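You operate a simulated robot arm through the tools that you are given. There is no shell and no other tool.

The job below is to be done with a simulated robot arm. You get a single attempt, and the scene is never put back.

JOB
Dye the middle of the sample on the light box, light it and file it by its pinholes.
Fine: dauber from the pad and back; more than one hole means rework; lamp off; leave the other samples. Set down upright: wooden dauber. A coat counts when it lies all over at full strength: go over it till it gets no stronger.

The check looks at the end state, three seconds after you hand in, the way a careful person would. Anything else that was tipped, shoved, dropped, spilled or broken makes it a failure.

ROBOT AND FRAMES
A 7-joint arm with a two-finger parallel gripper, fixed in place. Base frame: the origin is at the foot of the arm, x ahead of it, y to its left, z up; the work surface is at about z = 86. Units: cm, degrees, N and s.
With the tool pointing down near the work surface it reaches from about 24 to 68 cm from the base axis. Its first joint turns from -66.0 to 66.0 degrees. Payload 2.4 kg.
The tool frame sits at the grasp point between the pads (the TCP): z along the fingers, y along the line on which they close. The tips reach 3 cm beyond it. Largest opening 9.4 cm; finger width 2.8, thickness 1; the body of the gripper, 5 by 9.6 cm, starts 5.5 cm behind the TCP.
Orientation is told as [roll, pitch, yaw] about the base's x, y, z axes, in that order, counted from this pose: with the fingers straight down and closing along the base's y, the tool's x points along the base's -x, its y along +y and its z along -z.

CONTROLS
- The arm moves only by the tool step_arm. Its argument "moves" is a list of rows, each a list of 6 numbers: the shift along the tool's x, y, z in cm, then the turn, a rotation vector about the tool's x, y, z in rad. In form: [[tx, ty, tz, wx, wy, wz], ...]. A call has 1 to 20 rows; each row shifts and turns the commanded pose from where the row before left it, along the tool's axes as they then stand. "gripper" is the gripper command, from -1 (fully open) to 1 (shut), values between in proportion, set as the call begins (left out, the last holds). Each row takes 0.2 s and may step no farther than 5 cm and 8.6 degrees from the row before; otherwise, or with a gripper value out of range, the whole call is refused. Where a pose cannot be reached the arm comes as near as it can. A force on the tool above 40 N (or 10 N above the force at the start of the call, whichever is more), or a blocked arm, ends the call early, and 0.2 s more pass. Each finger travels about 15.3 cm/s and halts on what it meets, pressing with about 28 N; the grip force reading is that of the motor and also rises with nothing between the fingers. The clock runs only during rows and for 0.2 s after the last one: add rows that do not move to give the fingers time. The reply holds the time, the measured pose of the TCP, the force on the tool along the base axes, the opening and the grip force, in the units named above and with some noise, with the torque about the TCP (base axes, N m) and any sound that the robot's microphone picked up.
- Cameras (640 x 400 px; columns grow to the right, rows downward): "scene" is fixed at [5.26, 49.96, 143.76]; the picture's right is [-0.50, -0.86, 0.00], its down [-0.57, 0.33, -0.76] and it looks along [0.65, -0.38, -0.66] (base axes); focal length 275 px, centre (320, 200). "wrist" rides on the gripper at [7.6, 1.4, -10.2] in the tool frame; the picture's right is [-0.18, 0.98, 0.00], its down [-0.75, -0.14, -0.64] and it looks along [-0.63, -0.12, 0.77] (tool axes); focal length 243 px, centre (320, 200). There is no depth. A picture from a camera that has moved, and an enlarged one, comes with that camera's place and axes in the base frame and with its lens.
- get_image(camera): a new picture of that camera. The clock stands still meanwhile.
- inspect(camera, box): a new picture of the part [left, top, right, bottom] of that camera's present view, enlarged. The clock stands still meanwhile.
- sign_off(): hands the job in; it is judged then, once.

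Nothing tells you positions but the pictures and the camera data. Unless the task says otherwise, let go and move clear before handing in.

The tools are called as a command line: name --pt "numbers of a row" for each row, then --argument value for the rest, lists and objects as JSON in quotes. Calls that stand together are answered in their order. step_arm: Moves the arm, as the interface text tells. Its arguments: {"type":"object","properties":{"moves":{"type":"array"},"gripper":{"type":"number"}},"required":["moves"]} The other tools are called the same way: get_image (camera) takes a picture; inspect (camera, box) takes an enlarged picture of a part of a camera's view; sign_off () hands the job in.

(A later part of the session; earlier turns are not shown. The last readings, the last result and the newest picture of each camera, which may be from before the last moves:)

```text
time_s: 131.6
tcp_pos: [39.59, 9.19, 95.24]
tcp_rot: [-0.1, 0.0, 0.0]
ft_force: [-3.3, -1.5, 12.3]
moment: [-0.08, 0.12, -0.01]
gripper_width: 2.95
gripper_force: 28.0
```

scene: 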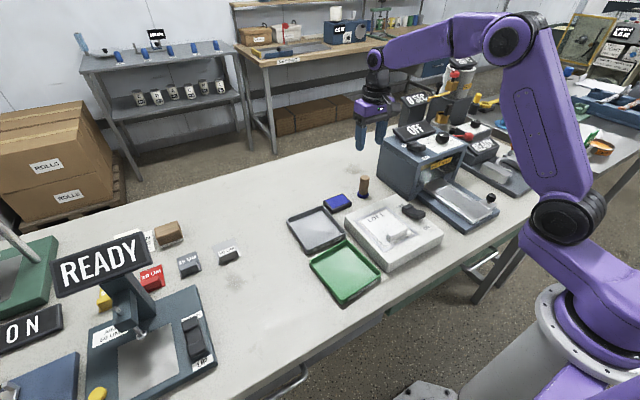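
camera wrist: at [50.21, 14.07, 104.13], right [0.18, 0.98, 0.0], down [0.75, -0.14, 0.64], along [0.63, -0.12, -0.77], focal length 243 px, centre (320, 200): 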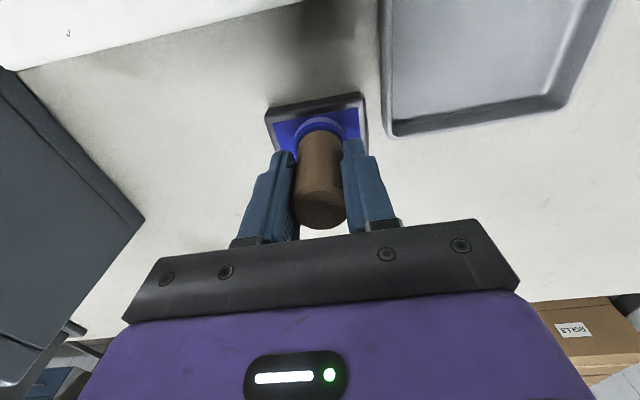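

Contact at 12 N. Stroking the near row, then stepping to the middle row.

step_arm --pt "0 0.3 0 0 0 0" --pt "0 0.5 0 0 0 0" --pt "0 0.5 0 0 0 0" --pt "0 0.5 0 0 0 0" --pt "0 -0.3 0 0 0 0" --pt "0 -0.5 0 0 0 0" --pt "0 -0.5 0 0 0 0" --pt "0 -0.5 0 0 0 0" --pt "0 -0.5 0 0 0 0" --pt "0 -0.5 0 0 0 0" --pt "0 -0.5 0 0 0 0" --pt "0 -0.3 0 0 0 0" --pt "0 0.3 0 0 0 0" --pt "0 0.5 0 0 0 0" --pt "0 0.5 0 0 0 0" --pt "0 0.5 0 0 0 0" --pt "-0.4 0 0.01 0 0 0" --pt "-0.5 0 0.01 0 0 0" --pt "-0.4 0 0 0 0 0" --gripper 1

step_arm --pt "0 0.3 0 0 0 0" --pt "0 0.5 0 0 0 0" --pt "0 0.5 0 0 0 0" --pt "0 0.5 0 0 0 0" --pt "0 -0.3 0 0 0 0" --pt "0 -0.5 0 0 0 0" --pt "0 -0.5 0 0 0 0" --pt "0 -0.5 0 0 0 0" --pt "0 -0.5 0 0 0 0" --pt "0 -0.5 0 0 0 0" --pt "0 -0.5 0 0 0 0" --pt "0 -0.3 0 0 0 0" --pt "0 0.3 0 0 0 0" --pt "0 0.5 0 0 0 0" --pt "0 0.5 0 0 0 0" --pt "0 0.5 0 0 0 0" --pt "-0.4 0 0.01 0 0 0" --pt "-0.5 0 0.01 0 0 0" --pt "-0.4 0 0 0 0 0" --gripper 1

```text
time_s: 135.6
tcp_pos: [40.87, 9.23, 95.17]
tcp_rot: [0.1, 0.0, 0.0]
ft_force: [-7.6, 3.0, 18.2]
moment: [0.15, 0.26, 0.02]
gripper_width: 2.92
gripper_force: 28.4
```

```text
time_s: 139.6
tcp_pos: [42.05, 9.19, 95.11]
tcp_rot: [-0.1, 0.0, 0.0]
ft_force: [-11.1, 3.8, 27.9]
moment: [0.13, 0.39, 0.01]
gripper_width: 2.92
gripper_force: 28.0
```

Force has climbed to 28 N; easing up slightly before the far-row strokes, then a look.

step_arm --pt "0 0 -0.07 0 0 0" --pt "0 0.3 0 0 0 0" --pt "0 0.5 0 0 0 0" --pt "0 0.5 0 0 0 0" --pt "0 0.5 0 0 0 0" --pt "0 -0.3 0 0 0 0" --pt "0 -0.5 0 0 0 0" --pt "0 -0.5 0 0 0 0" --pt "0 -0.5 0 0 0 0" --pt "0 -0.5 0 0 0 0" --pt "0 -0.5 0 0 0 0" --pt "0 -0.5 0 0 0 0" --pt "0 -0.3 0 0 0 0" --pt "0 0.3 0 0 0 0" --pt "0 0.5 0 0 0 0" --pt "0 0.5 0 0 0 0" --pt "0 0.5 0 0 0 0" --gripper 1

step_arm --pt "0 0 -0.3 0 0 0" --pt "0 0 -1.5 0 0 0" --pt "0 0 -2.5 0 0 0" --pt "0 0 -1.0 0 0 0" --pt "-2.0 0.1 0 0 0 0" --pt "-2.5 0.55 0 0 0 0" --pt "-2.5 0.55 0 0 0 0" --pt "-2.5 0.55 0 0 0 0" --pt "-2.5 0.55 0 0 0 0" --pt "-2.0 0.65 0 0 0 0" --pt "-1.6 0.5 0 0 0 0" --pt "0 0 0 0 0 0" --gripper 1

inspect --camera "scene" --box '[368, 208, 416, 240]'

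inspect --camera "scene" --box '[345, 190, 445, 255]'

```text
time_s: 143.2
tcp_pos: [42.15, 9.22, 95.25]
tcp_rot: [0.0, 0.0, 0.1]
ft_force: [0.8, 0.3, -0.3]
moment: [0.02, 0.01, -0.02]
gripper_width: 2.95
gripper_force: 27.7
```

```text
time_s: 145.8
tcp_pos: [57.75, 12.68, 100.54]
tcp_rot: [0.1, 0.0, 0.1]
ft_force: [-0.7, 0.9, -1.0]
moment: [0.04, -0.03, 0.0]
gripper_width: 2.92
gripper_force: 28.7
```

```text
12.50 times, centred on (392, 224) of scene
camera zoom: at [5.27, 49.96, 143.76], right [-0.5, -0.86, 0.0], down [-0.57, 0.33, -0.76], along [0.65, -0.38, -0.66], focal length 3433 px, centre (-580, -100)
```

zoom: 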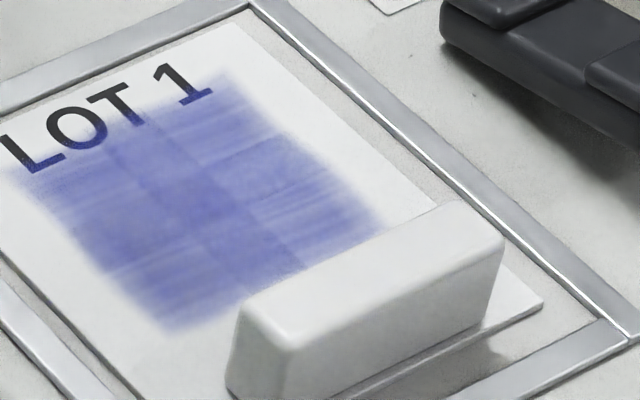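

```text
6.15 times, centred on (395, 222) of scene
camera zoom: at [5.27, 49.96, 143.76], right [-0.5, -0.86, 0.0], down [-0.57, 0.33, -0.76], along [0.65, -0.38, -0.66], focal length 1690 px, centre (-142, 62)
```

zoom: 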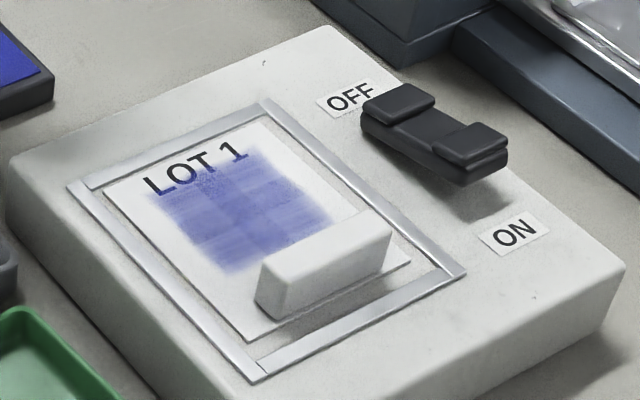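

The coat seems near saturation but I need a closer look at its evenness. I'll go to a viewpoint beside the light box for a wrist picture.

step_arm --pt "0 0 -3.0 0 0 0" --pt "0 0 -3.0 0 0 0" --pt "2.4 -1.7 0 0 0 0" --pt "2.4 -1.7 0 0 0 0" --pt "2.4 -1.7 0 0 0 0" --pt "2.4 -1.7 0 0 0 0" --pt "2.4 -1.7 0 0 0 0" --pt "2.4 -1.7 0 0 0 0" --pt "2.4 -1.7 0 0 0 0" --pt "2.4 -1.7 0 0 0 0" --pt "0 0 0 0 0 0" --pt "0 0 0 0 0 0" --gripper 1

get_image --camera "wrist"

inspect --camera "wrist" --box '[340, 30, 500, 140]'

inspect --camera "scene" --box '[368, 208, 416, 240]'

```text
time_s: 148.4
tcp_pos: [38.6, -1.01, 106.37]
tcp_rot: [0.0, 0.0, 0.1]
ft_force: [-0.1, -0.4, -0.3]
moment: [0.01, 0.0, 0.04]
gripper_width: 2.92
gripper_force: 28.5
```

```text
taken
camera wrist: at [31.13, 0.32, 116.67], right [0.18, 0.98, 0.0], down [0.75, -0.14, 0.64], along [0.63, -0.12, -0.77], focal length 243 px, centre (320, 200)
```

wrist: 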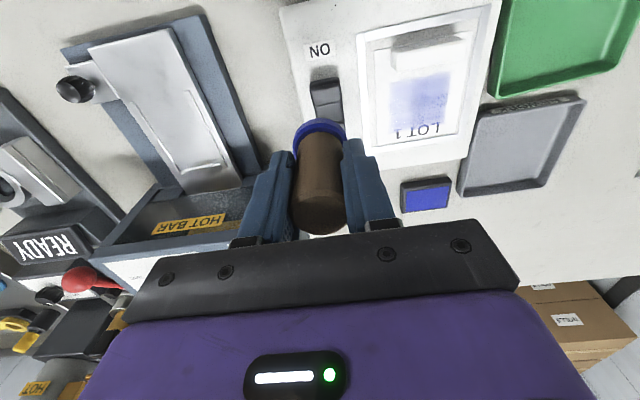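

```text
3.64 times, centred on (420, 85) of wrist
camera zoom: at [31.13, 0.32, 116.67], right [0.18, 0.98, 0.0], down [0.75, -0.14, 0.64], along [0.63, -0.12, -0.77], focal length 882 px, centre (-44, 618)
```

zoom: 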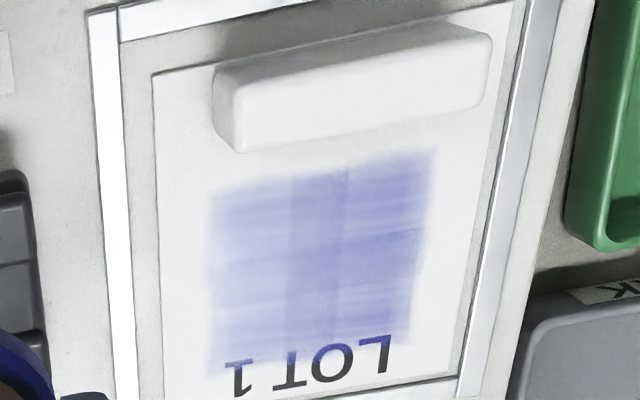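

```text
12.50 times, centred on (392, 224) of scene
camera zoom: at [5.26, 49.96, 143.76], right [-0.5, -0.86, 0.0], down [-0.57, 0.33, -0.76], along [0.65, -0.38, -0.66], focal length 3433 px, centre (-580, -100)
```

zoom: 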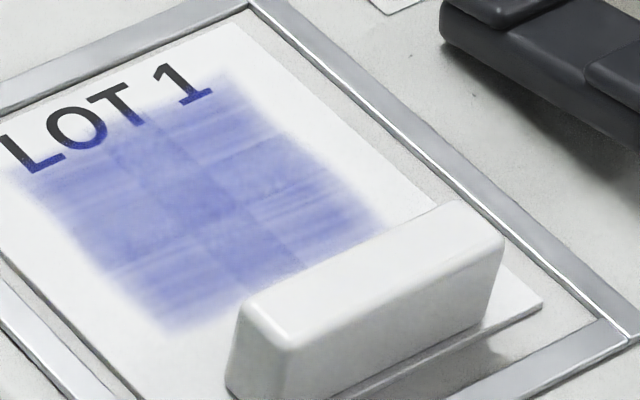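

The coat is visible but still streaky, so it is not yet at full strength. I'll ink again and go over it more, centring on (41.4, 9.1).

step_arm --pt "-2.4 1.7 0 0 0 0" --pt "-2.4 1.7 0 0 0 0" --pt "-2.4 1.7 0 0 0 0" --pt "-2.4 1.7 0 0 0 0" --pt "-2.4 1.7 0 0 0 0" --pt "-2.4 1.7 0 0 0 0" --pt "-2.4 1.7 0 0 0 0" --pt "-2.4 1.7 0 0 0 0" --pt "0 0 3.0 0 0 0" --pt "0 0 3.0 0 0 0" --pt "0 0 3.0 0 0 0" --pt "0 0 3.0 0 0 0" --pt "0 0 1.8 0 0 0" --pt "0 0 0.4 0 0 0" --pt "0 0 0.08 0 0 0" --pt "0 0 0 0 0 0" --gripper 1

```text
time_s: 151.8
tcp_pos: [57.82, 12.55, 92.31]
tcp_rot: [0.0, 0.0, 0.0]
ft_force: [-0.5, 0.1, -0.4]
moment: [0.01, -0.04, -0.01]
gripper_width: 2.93
gripper_force: 28.0
```

step_arm --pt "0 0 0.08 0 0 0" --pt "0 0 0.06 0 0 0" --pt "0 0 0 0 0 0" --gripper 1

```text
time_s: 152.6
tcp_pos: [57.75, 12.54, 92.21]
tcp_rot: [-0.1, -0.3, 0.0]
ft_force: [-2.7, -0.7, 8.0]
moment: [-0.05, -0.05, -0.04]
gripper_width: 2.92
gripper_force: 28.3
```

step_arm --pt "0 0 0.02 0 0 0" --pt "0 0 0 0 0 0" --pt "0 0 0 0 0 0" --pt "0 0 0 0 0 0" --pt "0 0 -0.4 0 0 0" --pt "0 0.6 0 0 0 0" --pt "0 0 0.4 0 0 0" --pt "0 0 0 0 0 0" --pt "0 0 0 0 0 0" --pt "0 0 0 0 0 0" --pt "0 0 -0.4 0 0 0" --pt "0 -1.2 0 0 0 0" --pt "0 0 0.4 0 0 0" --pt "0 0 0 0 0 0" --pt "0 0 0 0 0 0" --pt "0 0 0 0 0 0" --gripper 1

step_arm --pt "0 0 -0.3 0 0 0" --pt "0 0.6 -1.5 0 0 0" --pt "0 0 -2.5 0 0 0" --pt "0 0 -3.0 0 0 0" --pt "1.5 -0.3 0 0 0 0" --pt "2.5 -0.55 0 0 0 0" --pt "2.5 -0.55 0 0 0 0" --pt "2.5 -0.55 0 0 0 0" --pt "2.5 -0.55 0 0 0 0" --pt "2.5 -0.55 0 0 0 0" --pt "1.2 -0.4 0 0 0 0" --pt "0 -0.1 0 0 0 0" --pt "0 0 0 0 0 0" --pt "0 0 1.5 0 0 0" --pt "0 0 1.5 0 0 0" --pt "0 0 0.9 0 0 0" --pt "0 0 0.2 0 0 0" --pt "0 0 0.1 0 0 0" --pt "0 0 0 0 0 0" --gripper 1

```text
time_s: 156.0
tcp_pos: [57.83, 12.09, 92.23]
tcp_rot: [0.0, 0.0, 0.0]
ft_force: [-5.1, 0.9, 18.5]
moment: [0.06, 0.06, -0.01]
gripper_width: 2.89
gripper_force: 28.0
```

```text
time_s: 160.0
tcp_pos: [42.44, 8.91, 95.23]
tcp_rot: [0.0, 0.0, 0.0]
ft_force: [0.6, -0.5, -0.8]
moment: [0.0, 0.01, 0.03]
gripper_width: 2.92
gripper_force: 27.3
```

step_arm --pt "0 0 0.06 0 0 0" --pt "0 0 0.05 0 0 0" --pt "0 0 0 0 0 0" --gripper 1

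```text
time_s: 160.8
tcp_pos: [42.56, 9.06, 95.26]
tcp_rot: [0.1, -0.1, 0.1]
ft_force: [-4.6, -3.1, 20.0]
moment: [-0.11, 0.11, 0.02]
gripper_width: 2.92
gripper_force: 27.9
```

Contact at 20 N; easing a touch and stroking the far row, then stepping inward.

step_arm --pt "0 0.3 -0.03 0 0 0" --pt "0 0.4 0 0 0 0" --pt "0 0.5 0 0 0 0" --pt "0 0.4 0 0 0 0" --pt "0 -0.3 0 0 0 0" --pt "0 -0.5 0 0 0 0" --pt "0 -0.5 0 0 0 0" --pt "0 -0.5 0 0 0 0" --pt "0 -0.5 0 0 0 0" --pt "0 -0.5 0 0 0 0" --pt "0 -0.4 0 0 0 0" --pt "0 0.3 0 0 0 0" --pt "0 0.5 0 0 0 0" --pt "0 0.5 0 0 0 0" --pt "0 0.3 0 0 0 0" --pt "0.4 0 0 0 0 0" --pt "0.5 0 0 0 0 0" --pt "0.4 0 0 0 0 0" --gripper 1

```text
time_s: 164.6
tcp_pos: [41.33, 9.09, 95.13]
tcp_rot: [0.0, -0.1, -0.1]
ft_force: [6.1, 0.9, 16.7]
moment: [0.14, -0.43, 0.01]
gripper_width: 2.91
gripper_force: 28.1
```

step_arm --pt "0 0.3 0 0 0 0" --pt "0 0.4 0 0 0 0" --pt "0 0.5 0 0 0 0" --pt "0 0.4 0 0 0 0" --pt "0 -0.3 0 0 0 0" --pt "0 -0.5 0 0 0 0" --pt "0 -0.5 0 0 0 0" --pt "0 -0.5 0 0 0 0" --pt "0 -0.5 0 0 0 0" --pt "0 -0.5 0 0 0 0" --pt "0 -0.4 0 0 0 0" --pt "0 0.3 0 0 0 0" --pt "0 0.5 0 0 0 0" --pt "0 0.5 0 0 0 0" --pt "0 0.3 0 0 0 0" --pt "0.4 0 0 0 0 0" --pt "0.4 0 0 0 0 0" --pt "0.4 0 0 0 0 0" --gripper 1

step_arm --pt "0 0.3 0 0 0 0" --pt "0 0.4 0 0 0 0" --pt "0 0.5 0 0 0 0" --pt "0 0.4 0 0 0 0" --pt "0 -0.3 0 0 0 0" --pt "0 -0.5 0 0 0 0" --pt "0 -0.5 0 0 0 0" --pt "0 -0.5 0 0 0 0" --pt "0 -0.5 0 0 0 0" --pt "0 -0.5 0 0 0 0" --pt "0 -0.4 0 0 0 0" --pt "0 0.3 0 0 0 0" --pt "0 0.5 0 0 0 0" --pt "0 0.5 0 0 0 0" --pt "0 0.3 0 0 0 0" --gripper 1

step_arm --pt "0 0 -0.3 0 0 0" --pt "0 0 -1.5 0 0 0" --pt "0 0 -2.5 0 0 0" --pt "0 0 -1.0 0 0 0" --pt "-2.5 0.1 0 0 0 0" --pt "-2.5 0.55 0 0 0 0" --pt "-2.5 0.55 0 0 0 0" --pt "-2.5 0.55 0 0 0 0" --pt "-2.5 0.55 0 0 0 0" --pt "-2.5 0.65 0 0 0 0" --pt "-2.0 0.4 0 0 0 0" --pt "-0.7 0.2 0 0 0 0" --pt "0 0 0 0 0 0" --gripper 1

inspect --camera "scene" --box '[368, 208, 416, 240]'

inspect --camera "scene" --box '[345, 190, 445, 255]'

```text
time_s: 168.4
tcp_pos: [39.94, 8.88, 95.14]
tcp_rot: [0.0, 0.1, -0.1]
ft_force: [2.2, 1.9, 7.2]
moment: [0.1, -0.19, 0.03]
gripper_width: 2.92
gripper_force: 27.9
```

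```text
time_s: 171.6
tcp_pos: [40.1, 8.99, 95.16]
tcp_rot: [0.0, 0.0, 0.0]
ft_force: [-0.9, -3.4, 6.0]
moment: [-0.15, -0.02, -0.03]
gripper_width: 2.95
gripper_force: 28.1
```

```text
time_s: 174.4
tcp_pos: [57.68, 12.54, 100.45]
tcp_rot: [0.0, 0.1, -0.1]
ft_force: [-0.3, -0.6, -0.9]
moment: [0.0, 0.02, 0.01]
gripper_width: 2.91
gripper_force: 27.6
```

```text
12.50 times, centred on (392, 224) of scene
camera zoom: at [5.27, 49.96, 143.76], right [-0.5, -0.86, 0.0], down [-0.57, 0.33, -0.76], along [0.65, -0.38, -0.66], focal length 3433 px, centre (-580, -100)
```

zoom: 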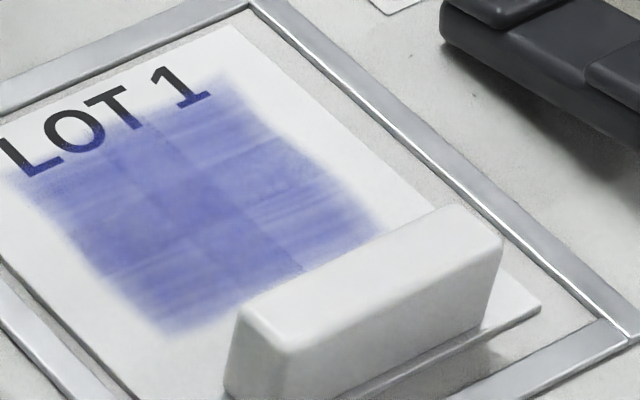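

```text
6.15 times, centred on (395, 222) of scene
camera zoom: at [5.27, 49.96, 143.76], right [-0.5, -0.86, 0.0], down [-0.57, 0.33, -0.76], along [0.65, -0.38, -0.66], focal length 1690 px, centre (-142, 62)
```

zoom: 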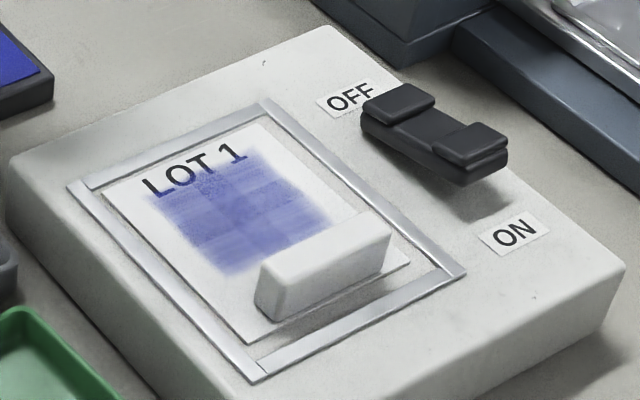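

Colour is deepening and evening out; the faint cross pattern is fading but not gone. Another inked pass.

step_arm --pt "0 0 2.0 0 0 0" --pt "0 0 2.0 0 0 0" --pt "0 0 2.0 0 0 0" --pt "0 0 1.5 0 0 0" --pt "0 0 0.5 0 0 0" --pt "0 0 0.2 0 0 0" --pt "0 0 0.08 0 0 0" --pt "0 0 0.06 0 0 0" --pt "0 0 0 0 0 0" --gripper 1

```text
time_s: 176.4
tcp_pos: [57.75, 12.65, 92.06]
tcp_rot: [-0.1, -0.1, -0.1]
ft_force: [-3.6, -1.4, 13.4]
moment: [-0.11, 0.06, 0.01]
gripper_width: 2.93
gripper_force: 27.5
```

step_arm --pt "0 0 0 0 0 0" --pt "0 0 0 0 0 0" --pt "0 0 0 0 0 0" --pt "0 0 -0.4 0 0 0" --pt "0 0.6 0 0 0 0" --pt "0 0 0.4 0 0 0" --pt "0 0 0 0 0 0" --pt "0 0 0 0 0 0" --pt "0 0 0 0 0 0" --pt "0 0 -0.4 0 0 0" --pt "0 -1.2 0 0 0 0" --pt "0 0 0.4 0 0 0" --pt "0 0 0 0 0 0" --pt "0 0 0 0 0 0" --pt "0 0 0 0 0 0" --gripper 1

step_arm --pt "0 0 -0.3 0 0 0" --pt "0 0.6 -1.5 0 0 0" --pt "0 0 -2.5 0 0 0" --pt "0 0 -3.0 0 0 0" --pt "1.5 -0.3 0 0 0 0" --pt "2.5 -0.55 0 0 0 0" --pt "2.5 -0.55 0 0 0 0" --pt "2.5 -0.55 0 0 0 0" --pt "2.5 -0.55 0 0 0 0" --pt "2.5 -0.55 0 0 0 0" --pt "1.2 -0.4 0 0 0 0" --pt "0 -0.1 0 0 0 0" --pt "0 0 0 0 0 0" --pt "0 0 1.5 0 0 0" --pt "0 0 1.5 0 0 0" --pt "0 0 0.9 0 0 0" --pt "0 0 0.2 0 0 0" --pt "0 0 0.15 0 0 0" --pt "0 0 0.05 0 0 0" --pt "0 0 0 0 0 0" --gripper 1

```text
time_s: 179.6
tcp_pos: [57.85, 12.04, 92.15]
tcp_rot: [0.0, -0.3, 0.0]
ft_force: [-4.7, 0.6, 21.9]
moment: [0.04, 0.18, 0.02]
gripper_width: 2.9
gripper_force: 28.2
```

```text
time_s: 183.8
tcp_pos: [42.65, 8.89, 95.22]
tcp_rot: [0.0, 0.0, 0.1]
ft_force: [-3.1, 0.9, 15.1]
moment: [0.1, 0.09, 0.01]
gripper_width: 2.93
gripper_force: 27.9
```

In contact at 15 N on the far row. Stroking all three rows.

step_arm --pt "0 0.3 0 0 0 0" --pt "0 0.4 0 0 0 0" --pt "0 0.5 0 0 0 0" --pt "0 0.4 0 0 0 0" --pt "0 -0.3 0 0 0 0" --pt "0 -0.5 0 0 0 0" --pt "0 -0.5 0 0 0 0" --pt "0 -0.5 0 0 0 0" --pt "0 -0.5 0 0 0 0" --pt "0 -0.5 0 0 0 0" --pt "0 -0.4 0 0 0 0" --pt "0 0.3 0 0 0 0" --pt "0 0.5 0 0 0 0" --pt "0 0.5 0 0 0 0" --pt "0 0.3 0 0 0 0" --pt "0.4 0 0 0 0 0" --pt "0.5 0 0 0 0 0" --pt "0.4 0 0 0 0 0" --gripper 1

step_arm --pt "0 0.3 0.01 0 0 0" --pt "0 0.4 0 0 0 0" --pt "0 0.5 0 0 0 0" --pt "0 0.4 0 0 0 0" --pt "0 -0.3 0 0 0 0" --pt "0 -0.5 0 0 0 0" --pt "0 -0.5 0 0 0 0" --pt "0 -0.5 0 0 0 0" --pt "0 -0.5 0 0 0 0" --pt "0 -0.5 0 0 0 0" --pt "0 -0.4 0 0 0 0" --pt "0 0.3 0 0 0 0" --pt "0 0.5 0 0 0 0" --pt "0 0.5 0 0 0 0" --pt "0 0.3 0 0 0 0" --pt "0.4 0 0 0 0 0" --pt "0.4 0 0 0 0 0" --pt "0.4 0 0 0 0 0" --gripper 1

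step_arm --pt "0 0.3 0.01 0 0 0" --pt "0 0.4 0 0 0 0" --pt "0 0.5 0 0 0 0" --pt "0 0.4 0 0 0 0" --pt "0 -0.3 0 0 0 0" --pt "0 -0.5 0 0 0 0" --pt "0 -0.5 0 0 0 0" --pt "0 -0.5 0 0 0 0" --pt "0 -0.5 0 0 0 0" --pt "0 -0.5 0 0 0 0" --pt "0 -0.4 0 0 0 0" --pt "0 0.3 0 0 0 0" --pt "0 0.5 0 0 0 0" --pt "0 0.5 0 0 0 0" --pt "0 0.3 0 0 0 0" --gripper 1

step_arm --pt "0 0 -0.3 0 0 0" --pt "0 0 -1.5 0 0 0" --pt "0 0 -2.5 0 0 0" --pt "0 0 -1.0 0 0 0" --pt "-2.5 0.1 0 0 0 0" --pt "-2.5 0.55 0 0 0 0" --pt "-2.5 0.55 0 0 0 0" --pt "-2.5 0.55 0 0 0 0" --pt "-2.5 0.55 0 0 0 0" --pt "-2.5 0.65 0 0 0 0" --pt "-2.0 0.4 0 0 0 0" --pt "-0.7 0.2 0 0 0 0" --pt "0 0 0 0 0 0" --gripper 1

inspect --camera "scene" --box '[368, 208, 416, 240]'

inspect --camera "scene" --box '[345, 190, 445, 255]'

```text
time_s: 187.6
tcp_pos: [41.28, 9.16, 95.08]
tcp_rot: [0.0, -0.3, 0.1]
ft_force: [8.8, 1.7, 22.1]
moment: [0.06, -0.51, 0.04]
gripper_width: 2.94
gripper_force: 28.0
```

```text
time_s: 191.4
tcp_pos: [40.0, 8.96, 95.1]
tcp_rot: [0.0, 0.2, -0.1]
ft_force: [-0.4, -0.2, -0.6]
moment: [0.0, -0.04, 0.01]
gripper_width: 2.95
gripper_force: 28.3
```

```text
time_s: 194.6
tcp_pos: [40.04, 9.09, 95.06]
tcp_rot: [0.0, 0.0, 0.0]
ft_force: [0.3, 0.6, -0.9]
moment: [0.02, 0.03, 0.0]
gripper_width: 2.93
gripper_force: 28.5
```

```text
time_s: 197.4
tcp_pos: [57.72, 12.44, 100.3]
tcp_rot: [0.0, 0.1, 0.1]
ft_force: [0.1, -0.4, -1.1]
moment: [-0.01, 0.03, 0.02]
gripper_width: 2.95
gripper_force: 27.9
```

```text
12.50 times, centred on (392, 224) of scene
camera zoom: at [5.27, 49.96, 143.76], right [-0.5, -0.86, 0.0], down [-0.57, 0.33, -0.76], along [0.65, -0.38, -0.66], focal length 3433 px, centre (-580, -100)
```

zoom: 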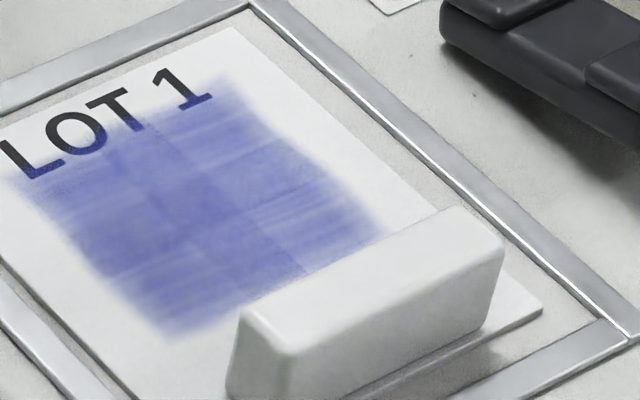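

```text
6.15 times, centred on (395, 222) of scene
camera zoom: at [5.27, 49.96, 143.76], right [-0.5, -0.86, 0.0], down [-0.57, 0.33, -0.76], along [0.65, -0.38, -0.66], focal length 1690 px, centre (-142, 62)
```

zoom: 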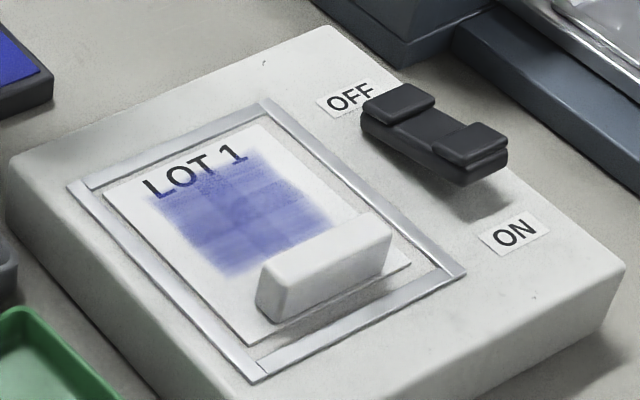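

The coat looks the same as after the previous pass. To be sure it gets no stronger, I'll do one more fully verified inked pass, including the near row where contact was lost.

step_arm --pt "0 0 2.0 0 0 0" --pt "0 0 2.0 0 0 0" --pt "0 0 2.0 0 0 0" --pt "0 0 1.5 0 0 0" --pt "0 0 0.5 0 0 0" --pt "0 0 0.2 0 0 0" --pt "0 0 0.1 0 0 0" --pt "0 0 0.05 0 0 0" --pt "0 0 0 0 0 0" --gripper 1

```text
time_s: 199.4
tcp_pos: [57.78, 12.63, 92.09]
tcp_rot: [0.0, -0.1, 0.0]
ft_force: [-4.0, -0.7, 10.3]
moment: [0.02, 0.15, -0.03]
gripper_width: 2.92
gripper_force: 27.9
```

step_arm --pt "0 0 0 0 0 0" --pt "0 0 0 0 0 0" --pt "0 0 0 0 0 0" --pt "0 0 -0.4 0 0 0" --pt "0 0.6 0 0 0 0" --pt "0 0 0.4 0 0 0" --pt "0 0 0 0 0 0" --pt "0 0 0 0 0 0" --pt "0 0 0 0 0 0" --pt "0 0 -0.4 0 0 0" --pt "0 -1.2 0 0 0 0" --pt "0 0 0.4 0 0 0" --pt "0 0 0 0 0 0" --pt "0 0 0 0 0 0" --pt "0 0 0 0 0 0" --gripper 1

step_arm --pt "0 0 -0.3 0 0 0" --pt "0 0.6 -1.5 0 0 0" --pt "0 0 -2.5 0 0 0" --pt "0 0 -3.0 0 0 0" --pt "1.5 -0.3 0 0 0 0" --pt "2.5 -0.55 0 0 0 0" --pt "2.5 -0.55 0 0 0 0" --pt "2.5 -0.55 0 0 0 0" --pt "2.5 -0.55 0 0 0 0" --pt "2.5 -0.55 0 0 0 0" --pt "2.5 -0.4 0 0 0 0" --pt "1.2 -0.1 0 0 0 0" --pt "0 0 0 0 0 0" --pt "0 0 1.5 0 0 0" --pt "0 0 1.5 0 0 0" --pt "0 0 0.9 0 0 0" --pt "0 0 0.2 0 0 0" --pt "0 0 0.15 0 0 0" --pt "0 0 0.05 0 0 0" --pt "0 0 0 0 0 0" --gripper 1

```text
time_s: 202.6
tcp_pos: [57.63, 11.99, 92.14]
tcp_rot: [0.1, -0.1, -0.1]
ft_force: [-2.1, -1.0, 9.7]
moment: [-0.03, 0.06, -0.01]
gripper_width: 2.93
gripper_force: 27.8
```

```text
time_s: 206.8
tcp_pos: [40.08, 9.03, 95.02]
tcp_rot: [0.0, -0.1, 0.0]
ft_force: [-1.9, -1.1, 12.4]
moment: [-0.06, 0.04, 0.03]
gripper_width: 2.96
gripper_force: 27.9
```

In contact at 12 N at the near row. Stroking.

step_arm --pt "0 0.3 0 0 0 0" --pt "0 0.4 0 0 0 0" --pt "0 0.5 0 0 0 0" --pt "0 0.4 0 0 0 0" --pt "0 -0.3 0 0 0 0" --pt "0 -0.5 0 0 0 0" --pt "0 -0.5 0 0 0 0" --pt "0 -0.5 0 0 0 0" --pt "0 -0.5 0 0 0 0" --pt "0 -0.5 0 0 0 0" --pt "0 -0.4 0 0 0 0" --pt "0 0.3 0 0 0 0" --pt "0 0.5 0 0 0 0" --pt "0 0.5 0 0 0 0" --pt "0 0.3 0 0 0 0" --gripper 1

step_arm --pt "0 0 0.02 0 0 0" --pt "-0.4 0 0 0 0 0" --pt "-0.5 0 0 0 0 0" --pt "-0.4 0 0 0 0 0" --pt "0 0 0 0 0 0" --gripper 1

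```text
time_s: 210.0
tcp_pos: [40.11, 9.03, 94.96]
tcp_rot: [0.0, -0.1, 0.0]
ft_force: [1.0, -6.0, 13.5]
moment: [-0.32, -0.11, 0.01]
gripper_width: 2.93
gripper_force: 27.8
```

```text
time_s: 211.2
tcp_pos: [41.45, 9.0, 94.97]
tcp_rot: [0.1, 0.0, 0.0]
ft_force: [-5.0, 2.7, 12.3]
moment: [0.17, 0.22, 0.03]
gripper_width: 2.94
gripper_force: 28.3
```

step_arm --pt "0 0.3 0 0 0 0" --pt "0 0.4 0 0 0 0" --pt "0 0.5 0 0 0 0" --pt "0 0.4 0 0 0 0" --pt "0 -0.3 0 0 0 0" --pt "0 -0.5 0 0 0 0" --pt "0 -0.5 0 0 0 0" --pt "0 -0.5 0 0 0 0" --pt "0 -0.5 0 0 0 0" --pt "0 -0.5 0 0 0 0" --pt "0 -0.4 0 0 0 0" --pt "0 0.3 0 0 0 0" --pt "0 0.5 0 0 0 0" --pt "0 0.5 0 0 0 0" --pt "0 0.3 0 0 0 0" --pt "-0.4 0 0 0 0 0" --pt "-0.5 0 0 0 0 0" --pt "-0.4 0 0 0 0 0" --gripper 1

step_arm --pt "0 0.3 0 0 0 0" --pt "0 0.4 0 0 0 0" --pt "0 0.5 0 0 0 0" --pt "0 0.4 0 0 0 0" --pt "0 -0.3 0 0 0 0" --pt "0 -0.5 0 0 0 0" --pt "0 -0.5 0 0 0 0" --pt "0 -0.5 0 0 0 0" --pt "0 -0.5 0 0 0 0" --pt "0 -0.5 0 0 0 0" --pt "0 -0.4 0 0 0 0" --pt "0 0.3 0 0 0 0" --pt "0 0.5 0 0 0 0" --pt "0 0.5 0 0 0 0" --pt "0 0.3 0 0 0 0" --gripper 1

step_arm --pt "0 0 -0.3 0 0 0" --pt "0 0 -1.5 0 0 0" --pt "0 0 -2.5 0 0 0" --pt "0 0 -1.0 0 0 0" --pt "-2.5 0.1 0 0 0 0" --pt "-2.5 0.55 0 0 0 0" --pt "-2.5 0.55 0 0 0 0" --pt "-2.5 0.55 0 0 0 0" --pt "-2.5 0.55 0 0 0 0" --pt "-1.5 0.65 0 0 0 0" --pt "-1.1 0.6 0 0 0 0" --pt "0 0 0 0 0 0" --gripper 1

inspect --camera "scene" --box '[368, 208, 416, 240]'

inspect --camera "scene" --box '[345, 190, 445, 255]'

```text
time_s: 215.0
tcp_pos: [42.49, 9.16, 95.12]
tcp_rot: [0.0, 0.0, 0.1]
ft_force: [-4.7, 2.0, 12.1]
moment: [0.12, 0.21, 0.02]
gripper_width: 2.93
gripper_force: 27.9
```

```text
time_s: 218.2
tcp_pos: [42.59, 9.02, 94.98]
tcp_rot: [0.1, 0.0, 0.1]
ft_force: [-0.1, -4.9, 10.3]
moment: [-0.25, -0.08, -0.03]
gripper_width: 2.95
gripper_force: 27.9
```

```text
time_s: 220.8
tcp_pos: [57.75, 12.39, 100.11]
tcp_rot: [0.0, 0.0, 0.0]
ft_force: [-0.5, -0.2, -1.3]
moment: [-0.01, -0.01, 0.0]
gripper_width: 2.93
gripper_force: 28.2
```

```text
12.50 times, centred on (392, 224) of scene
camera zoom: at [5.27, 49.96, 143.76], right [-0.5, -0.86, 0.0], down [-0.57, 0.33, -0.76], along [0.65, -0.38, -0.66], focal length 3433 px, centre (-580, -100)
```

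zoom: 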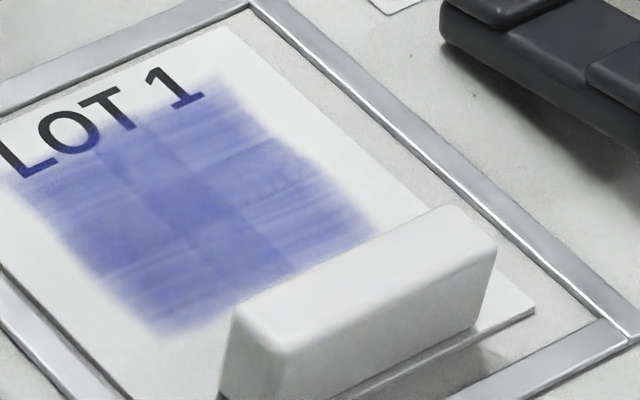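

```text
6.15 times, centred on (395, 222) of scene
camera zoom: at [5.27, 49.96, 143.76], right [-0.5, -0.86, 0.0], down [-0.57, 0.33, -0.76], along [0.65, -0.38, -0.66], focal length 1690 px, centre (-142, 62)
```

zoom: 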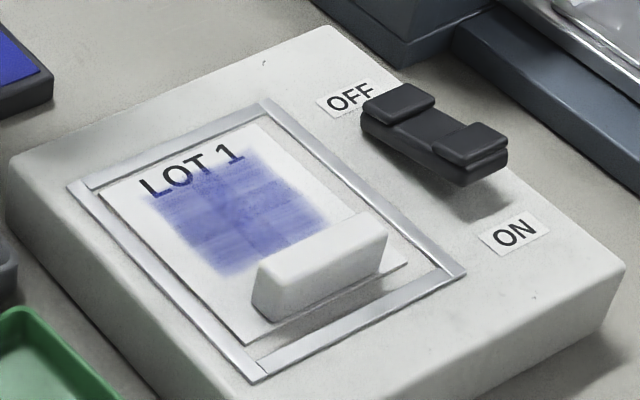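

The coat is unchanged by this fully-inked pass, so it is at full strength. Now I'll return the dauber to its home spot at (57.8, 2.57) and lower it near the bench.

step_arm --pt "0 -1.5 0 0 0 0" --pt "0 -2.0 0 0 0 0" --pt "0 -2.5 0 0 0 0" --pt "-0.08 -2.5 0 0 0 0" --pt "0 -1.58 0 0 0 0" --pt "0 0 0 0 0 0" --pt "0 0 2.0 0 0 0" --pt "0 0 2.0 0 0 0" --pt "0 0 2.0 0 0 0" --pt "0 0 2.0 0 0 0" --pt "0 0 1.2 0 0 0" --pt "0 0 0 0 0 0" --gripper 1

inspect --camera "scene" --box '[330, 140, 410, 210]'

inspect --camera "wrist" --box '[200, 60, 440, 240]'

```text
time_s: 223.4
tcp_pos: [57.92, 2.46, 91.16]
tcp_rot: [0.0, 0.1, 0.0]
ft_force: [0.6, -0.7, -1.3]
moment: [0.02, -0.01, 0.0]
gripper_width: 2.94
gripper_force: 27.6
```

```text
5.71 times, centred on (370, 175) of scene
camera zoom: at [5.27, 49.96, 143.76], right [-0.5, -0.86, 0.0], down [-0.57, 0.33, -0.76], along [0.65, -0.38, -0.66], focal length 1570 px, centre (34, 343)
```

zoom: 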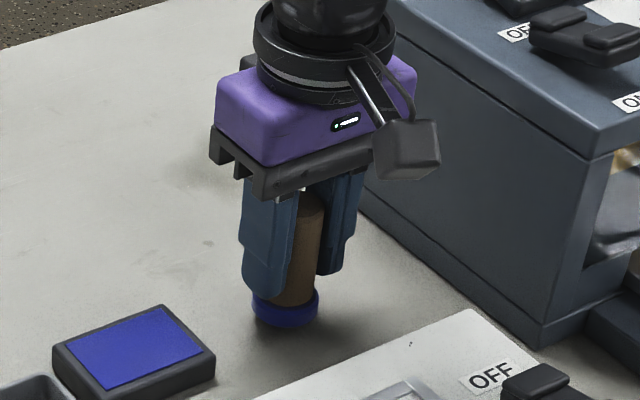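

```text
2.22 times, centred on (320, 150) of wrist
camera zoom: at [50.48, 3.89, 101.35], right [0.18, 0.98, 0.0], down [0.75, -0.14, 0.64], along [0.63, -0.12, -0.77], focal length 539 px, centre (320, 311)
```

zoom: 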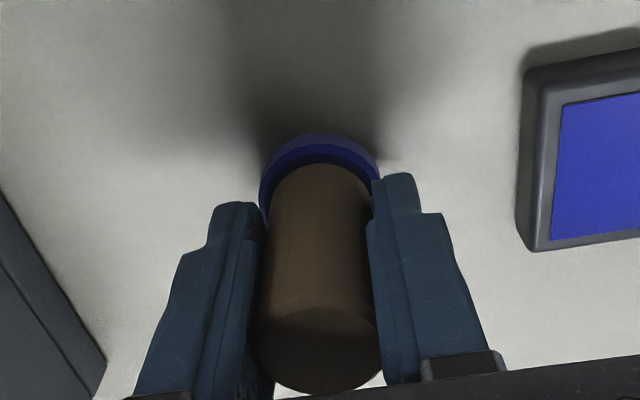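

Over the home spot; lowering gently to the bench.

step_arm --pt "0 0 0.25 0 0 0" --pt "0 0 0.2 0 0 0" --pt "0 0 0.12 0 0 0" --pt "0 0 0.08 0 0 0" --pt "0 0 0 0 0 0" --gripper 1

```text
time_s: 224.6
tcp_pos: [57.82, 2.39, 90.51]
tcp_rot: [0.0, 0.0, 0.1]
ft_force: [0.6, -1.3, -0.6]
moment: [0.0, 0.02, -0.01]
gripper_width: 2.94
gripper_force: 28.0
```

step_arm --pt "0 0 0.08 0 0 0" --pt "0 0 0.07 0 0 0" --pt "0 0 0 0 0 0" --gripper 1

```text
time_s: 225.4
tcp_pos: [57.79, 2.46, 90.25]
tcp_rot: [0.1, 0.0, 0.0]
ft_force: [0.3, -0.8, -0.6]
moment: [0.0, 0.01, 0.0]
gripper_width: 2.94
gripper_force: 28.1
```

step_arm --pt "0 0 0.06 0 0 0" --pt "0 0 0.05 0 0 0" --pt "0 0 0 0 0 0" --gripper 1

```text
time_s: 226.2
tcp_pos: [57.94, 2.45, 90.19]
tcp_rot: [-0.1, -0.1, 0.0]
ft_force: [-1.6, 0.3, 6.8]
moment: [0.02, 0.05, 0.0]
gripper_width: 2.94
gripper_force: 28.5
```

The dauber rests on the bench. Opening the fingers gently.

step_arm --pt "0 0 0 0 0 0" --pt "0 0 0 0 0 0" --pt "0 0 0 0 0 0" --gripper -0.2

inspect --camera "scene" --box '[330, 140, 410, 210]'

inspect --camera "wrist" --box '[200, 60, 440, 240]'

```text
time_s: 227.0
tcp_pos: [58.0, 2.56, 90.26]
tcp_rot: [-0.1, 0.0, 0.1]
ft_force: [0.0, 0.1, -1.0]
moment: [-0.01, 0.0, -0.02]
gripper_width: 5.64
gripper_force: 0.1
```

```text
5.71 times, centred on (370, 175) of scene
camera zoom: at [5.26, 49.96, 143.76], right [-0.5, -0.86, 0.0], down [-0.57, 0.33, -0.76], along [0.65, -0.38, -0.66], focal length 1570 px, centre (34, 343)
```

zoom: 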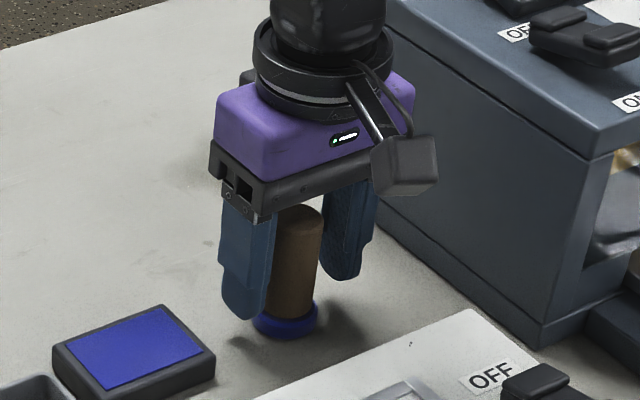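

```text
2.22 times, centred on (320, 150) of wrist
camera zoom: at [50.44, 3.86, 100.45], right [0.18, 0.98, 0.0], down [0.75, -0.14, 0.64], along [0.63, -0.12, -0.77], focal length 539 px, centre (320, 311)
```

zoom: 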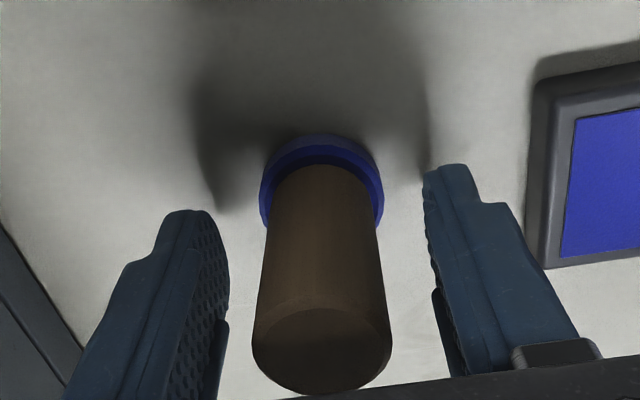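

Dauber stands upright by itself. Raising straight up, then moving near the light-box switch with fingers closed.

step_arm --pt "0 0 -1.0 0 0 0" --pt "0 0 -2.0 0 0 0" --pt "0 0 -3.0 0 0 0" --pt "0 0 -4.0 0 0 0" --pt "0 0 -4.0 0 0 0" --pt "0 0 0 0 0 0" --gripper -0.2

step_arm --pt "2.0 -0.4 0 0 0 0" --pt "2.5 -0.7 0 0 0 0" --pt "2.5 -0.7 0 0 0 0" --pt "2.5 -0.7 0 0 0 0" --pt "2.5 -0.6 0 0 0 0" --pt "2.0 -0.4 0 0 0 0" --pt "0.8 -0.1 0 0 0 0" --pt "0 0 0 0 0 0" --pt "0 0 0 0 0 0" --gripper 1

get_image --camera "wrist"

inspect --camera "wrist" --box '[240, 0, 400, 120]'

inspect --camera "scene" --box '[345, 165, 445, 255]'

```text
time_s: 228.4
tcp_pos: [57.79, 2.44, 104.41]
tcp_rot: [0.0, 0.0, 0.0]
ft_force: [-0.3, -0.2, -0.5]
moment: [0.02, -0.02, -0.01]
gripper_width: 5.64
gripper_force: 0.1
```

```text
time_s: 230.4
tcp_pos: [42.97, -1.02, 104.18]
tcp_rot: [0.0, 0.1, 0.0]
ft_force: [-0.2, 0.1, -0.4]
moment: [-0.06, 0.01, 0.0]
gripper_width: 0.02
gripper_force: 28.1
```

```text
taken
camera wrist: at [35.53, 0.4, 114.44], right [0.18, 0.98, 0.0], down [0.75, -0.14, 0.64], along [0.63, -0.12, -0.77], focal length 243 px, centre (320, 200)
```

wrist: 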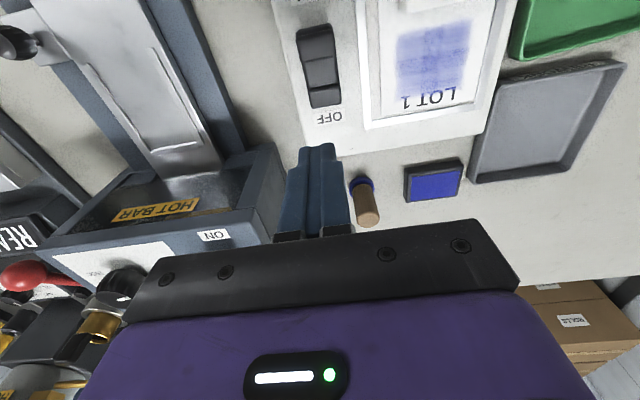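

```text
3.33 times, centred on (320, 60) of wrist
camera zoom: at [35.53, 0.4, 114.44], right [0.18, 0.98, 0.0], down [0.75, -0.14, 0.64], along [0.63, -0.12, -0.77], focal length 809 px, centre (320, 667)
```

zoom: 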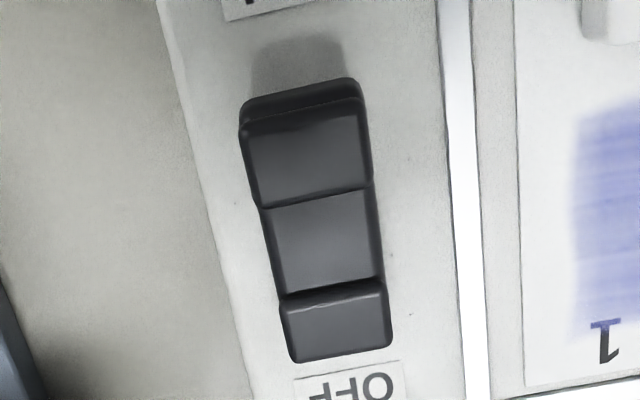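

```text
4.44 times, centred on (395, 210) of scene
camera zoom: at [5.26, 49.96, 143.76], right [-0.5, -0.86, 0.0], down [-0.57, 0.33, -0.76], along [0.65, -0.38, -0.66], focal length 1221 px, centre (-13, 156)
```

zoom: 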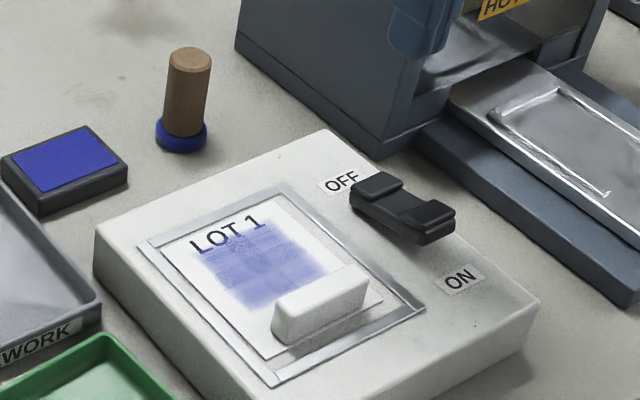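

Dauber stands upright at its place. The ON paddle is at about (38.1, -0.3, 92.5); I'll move the closed fingertips above it.

step_arm --pt "1.5 0.23 0 0 0 0" --pt "2.0 0.3 0 0 0 0" --pt "1.48 0.2 0 0 0 0" --pt "0 0 2.5 0 0 0" --pt "0 0 2.5 0 0 0" --pt "0 0 2.0 0 0 0" --pt "0 0 0 0 0 0" --pt "0 0 0 0 0 0" --gripper 1

inspect --camera "scene" --box '[370, 150, 450, 240]'

get_image --camera "wrist"

```text
time_s: 232.2
tcp_pos: [38.08, -0.41, 97.37]
tcp_rot: [0.0, 0.1, 0.0]
ft_force: [1.4, 0.0, 0.3]
moment: [0.01, 0.0, 0.05]
gripper_width: 0.0
gripper_force: 27.9
```

```text
4.44 times, centred on (410, 195) of scene
camera zoom: at [5.26, 49.96, 143.76], right [-0.5, -0.86, 0.0], down [-0.57, 0.33, -0.76], along [0.65, -0.38, -0.66], focal length 1221 px, centre (-80, 222)
```

zoom: 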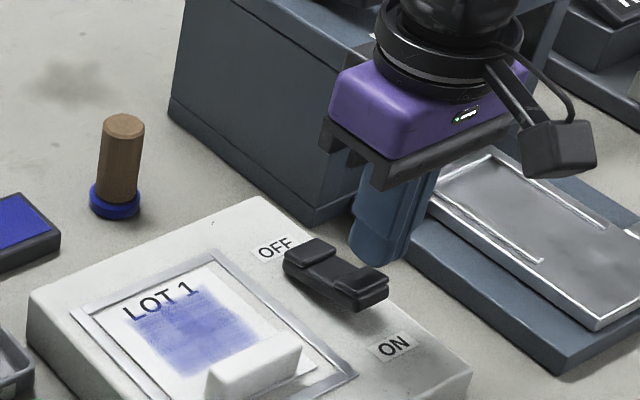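

```text
taken
camera wrist: at [30.64, 0.9, 107.52], right [0.18, 0.98, 0.0], down [0.75, -0.14, 0.64], along [0.63, -0.12, -0.77], focal length 243 px, centre (320, 200)
```

wrist: 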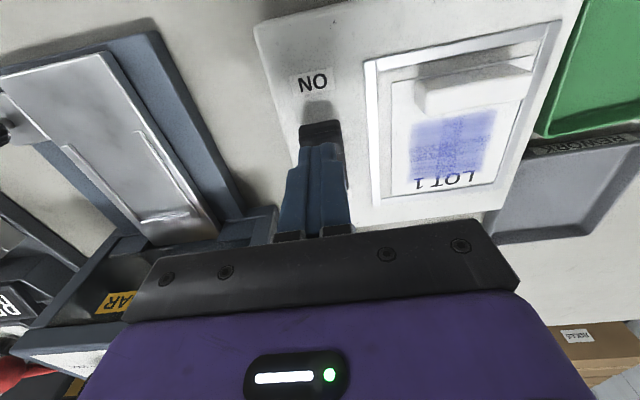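

Fingertips are over the ON paddle. Pressing down gradually.

step_arm --pt "0 0 0.5 0 0 0" --pt "0 0 0.5 0 0 0" --pt "0 0 0.4 0 0 0" --pt "0 0 0.3 0 0 0" --pt "0 0 0 0 0 0" --gripper 1

```text
time_s: 233.4
tcp_pos: [38.07, -0.52, 95.58]
tcp_rot: [0.0, 0.0, -0.1]
ft_force: [-0.5, 0.5, -0.7]
moment: [0.0, 0.03, 0.0]
gripper_width: 0.01
gripper_force: 27.8
```

step_arm --pt "0 0 0.2 0 0 0" --pt "0 0 0.2 0 0 0" --pt "0 0 0.2 0 0 0" --pt "0 0 0 0 0 0" --gripper 1

inspect --camera "scene" --box '[370, 150, 450, 240]'

```text
time_s: 234.4
tcp_pos: [38.0, -0.49, 94.92]
tcp_rot: [0.0, 0.0, -0.1]
ft_force: [-0.5, 0.2, 0.0]
moment: [0.04, -0.02, 0.02]
gripper_width: 0.0
gripper_force: 28.0
```

```text
4.44 times, centred on (410, 195) of scene
camera zoom: at [5.26, 49.96, 143.76], right [-0.5, -0.86, 0.0], down [-0.57, 0.33, -0.76], along [0.65, -0.38, -0.66], focal length 1221 px, centre (-80, 222)
```

zoom: 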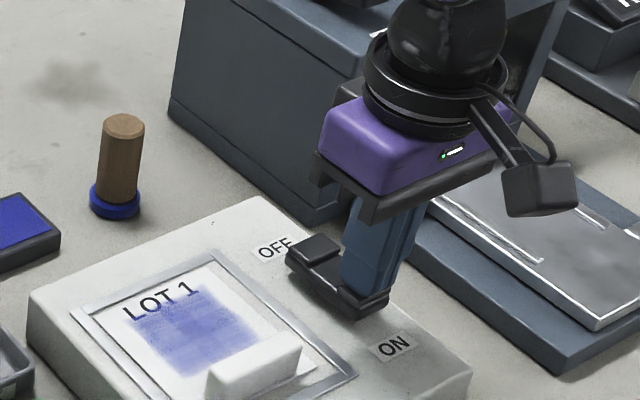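

step_arm --pt "0 0 0.15 0 0 0" --pt "0 0 0.15 0 0 0" --pt "0 0 0.15 0 0 0" --pt "0 0 0 0 0 0" --gripper 1

inspect --camera "scene" --box '[340, 170, 450, 260]'

```text
time_s: 235.0
tcp_pos: [37.77, -0.33, 94.75]
tcp_rot: [0.0, 0.5, 0.0]
ft_force: [-6.1, -0.1, 17.9]
moment: [0.03, -0.04, -0.07]
gripper_width: 0.0
gripper_force: 27.5
stopped in row 2: the force on the tool passed its limit at 50 N (the readings are from after the stop); the commanded pose is now the measured one
```

```text
4.44 times, centred on (395, 215) of scene
camera zoom: at [5.22, 49.96, 143.76], right [-0.5, -0.86, 0.0], down [-0.57, 0.33, -0.76], along [0.65, -0.38, -0.66], focal length 1221 px, centre (-13, 133)
```

zoom: 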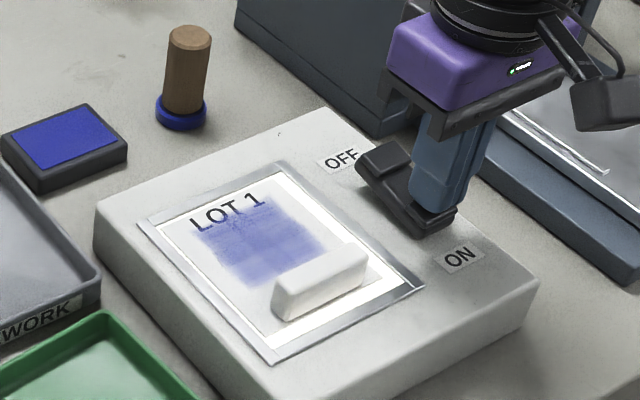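

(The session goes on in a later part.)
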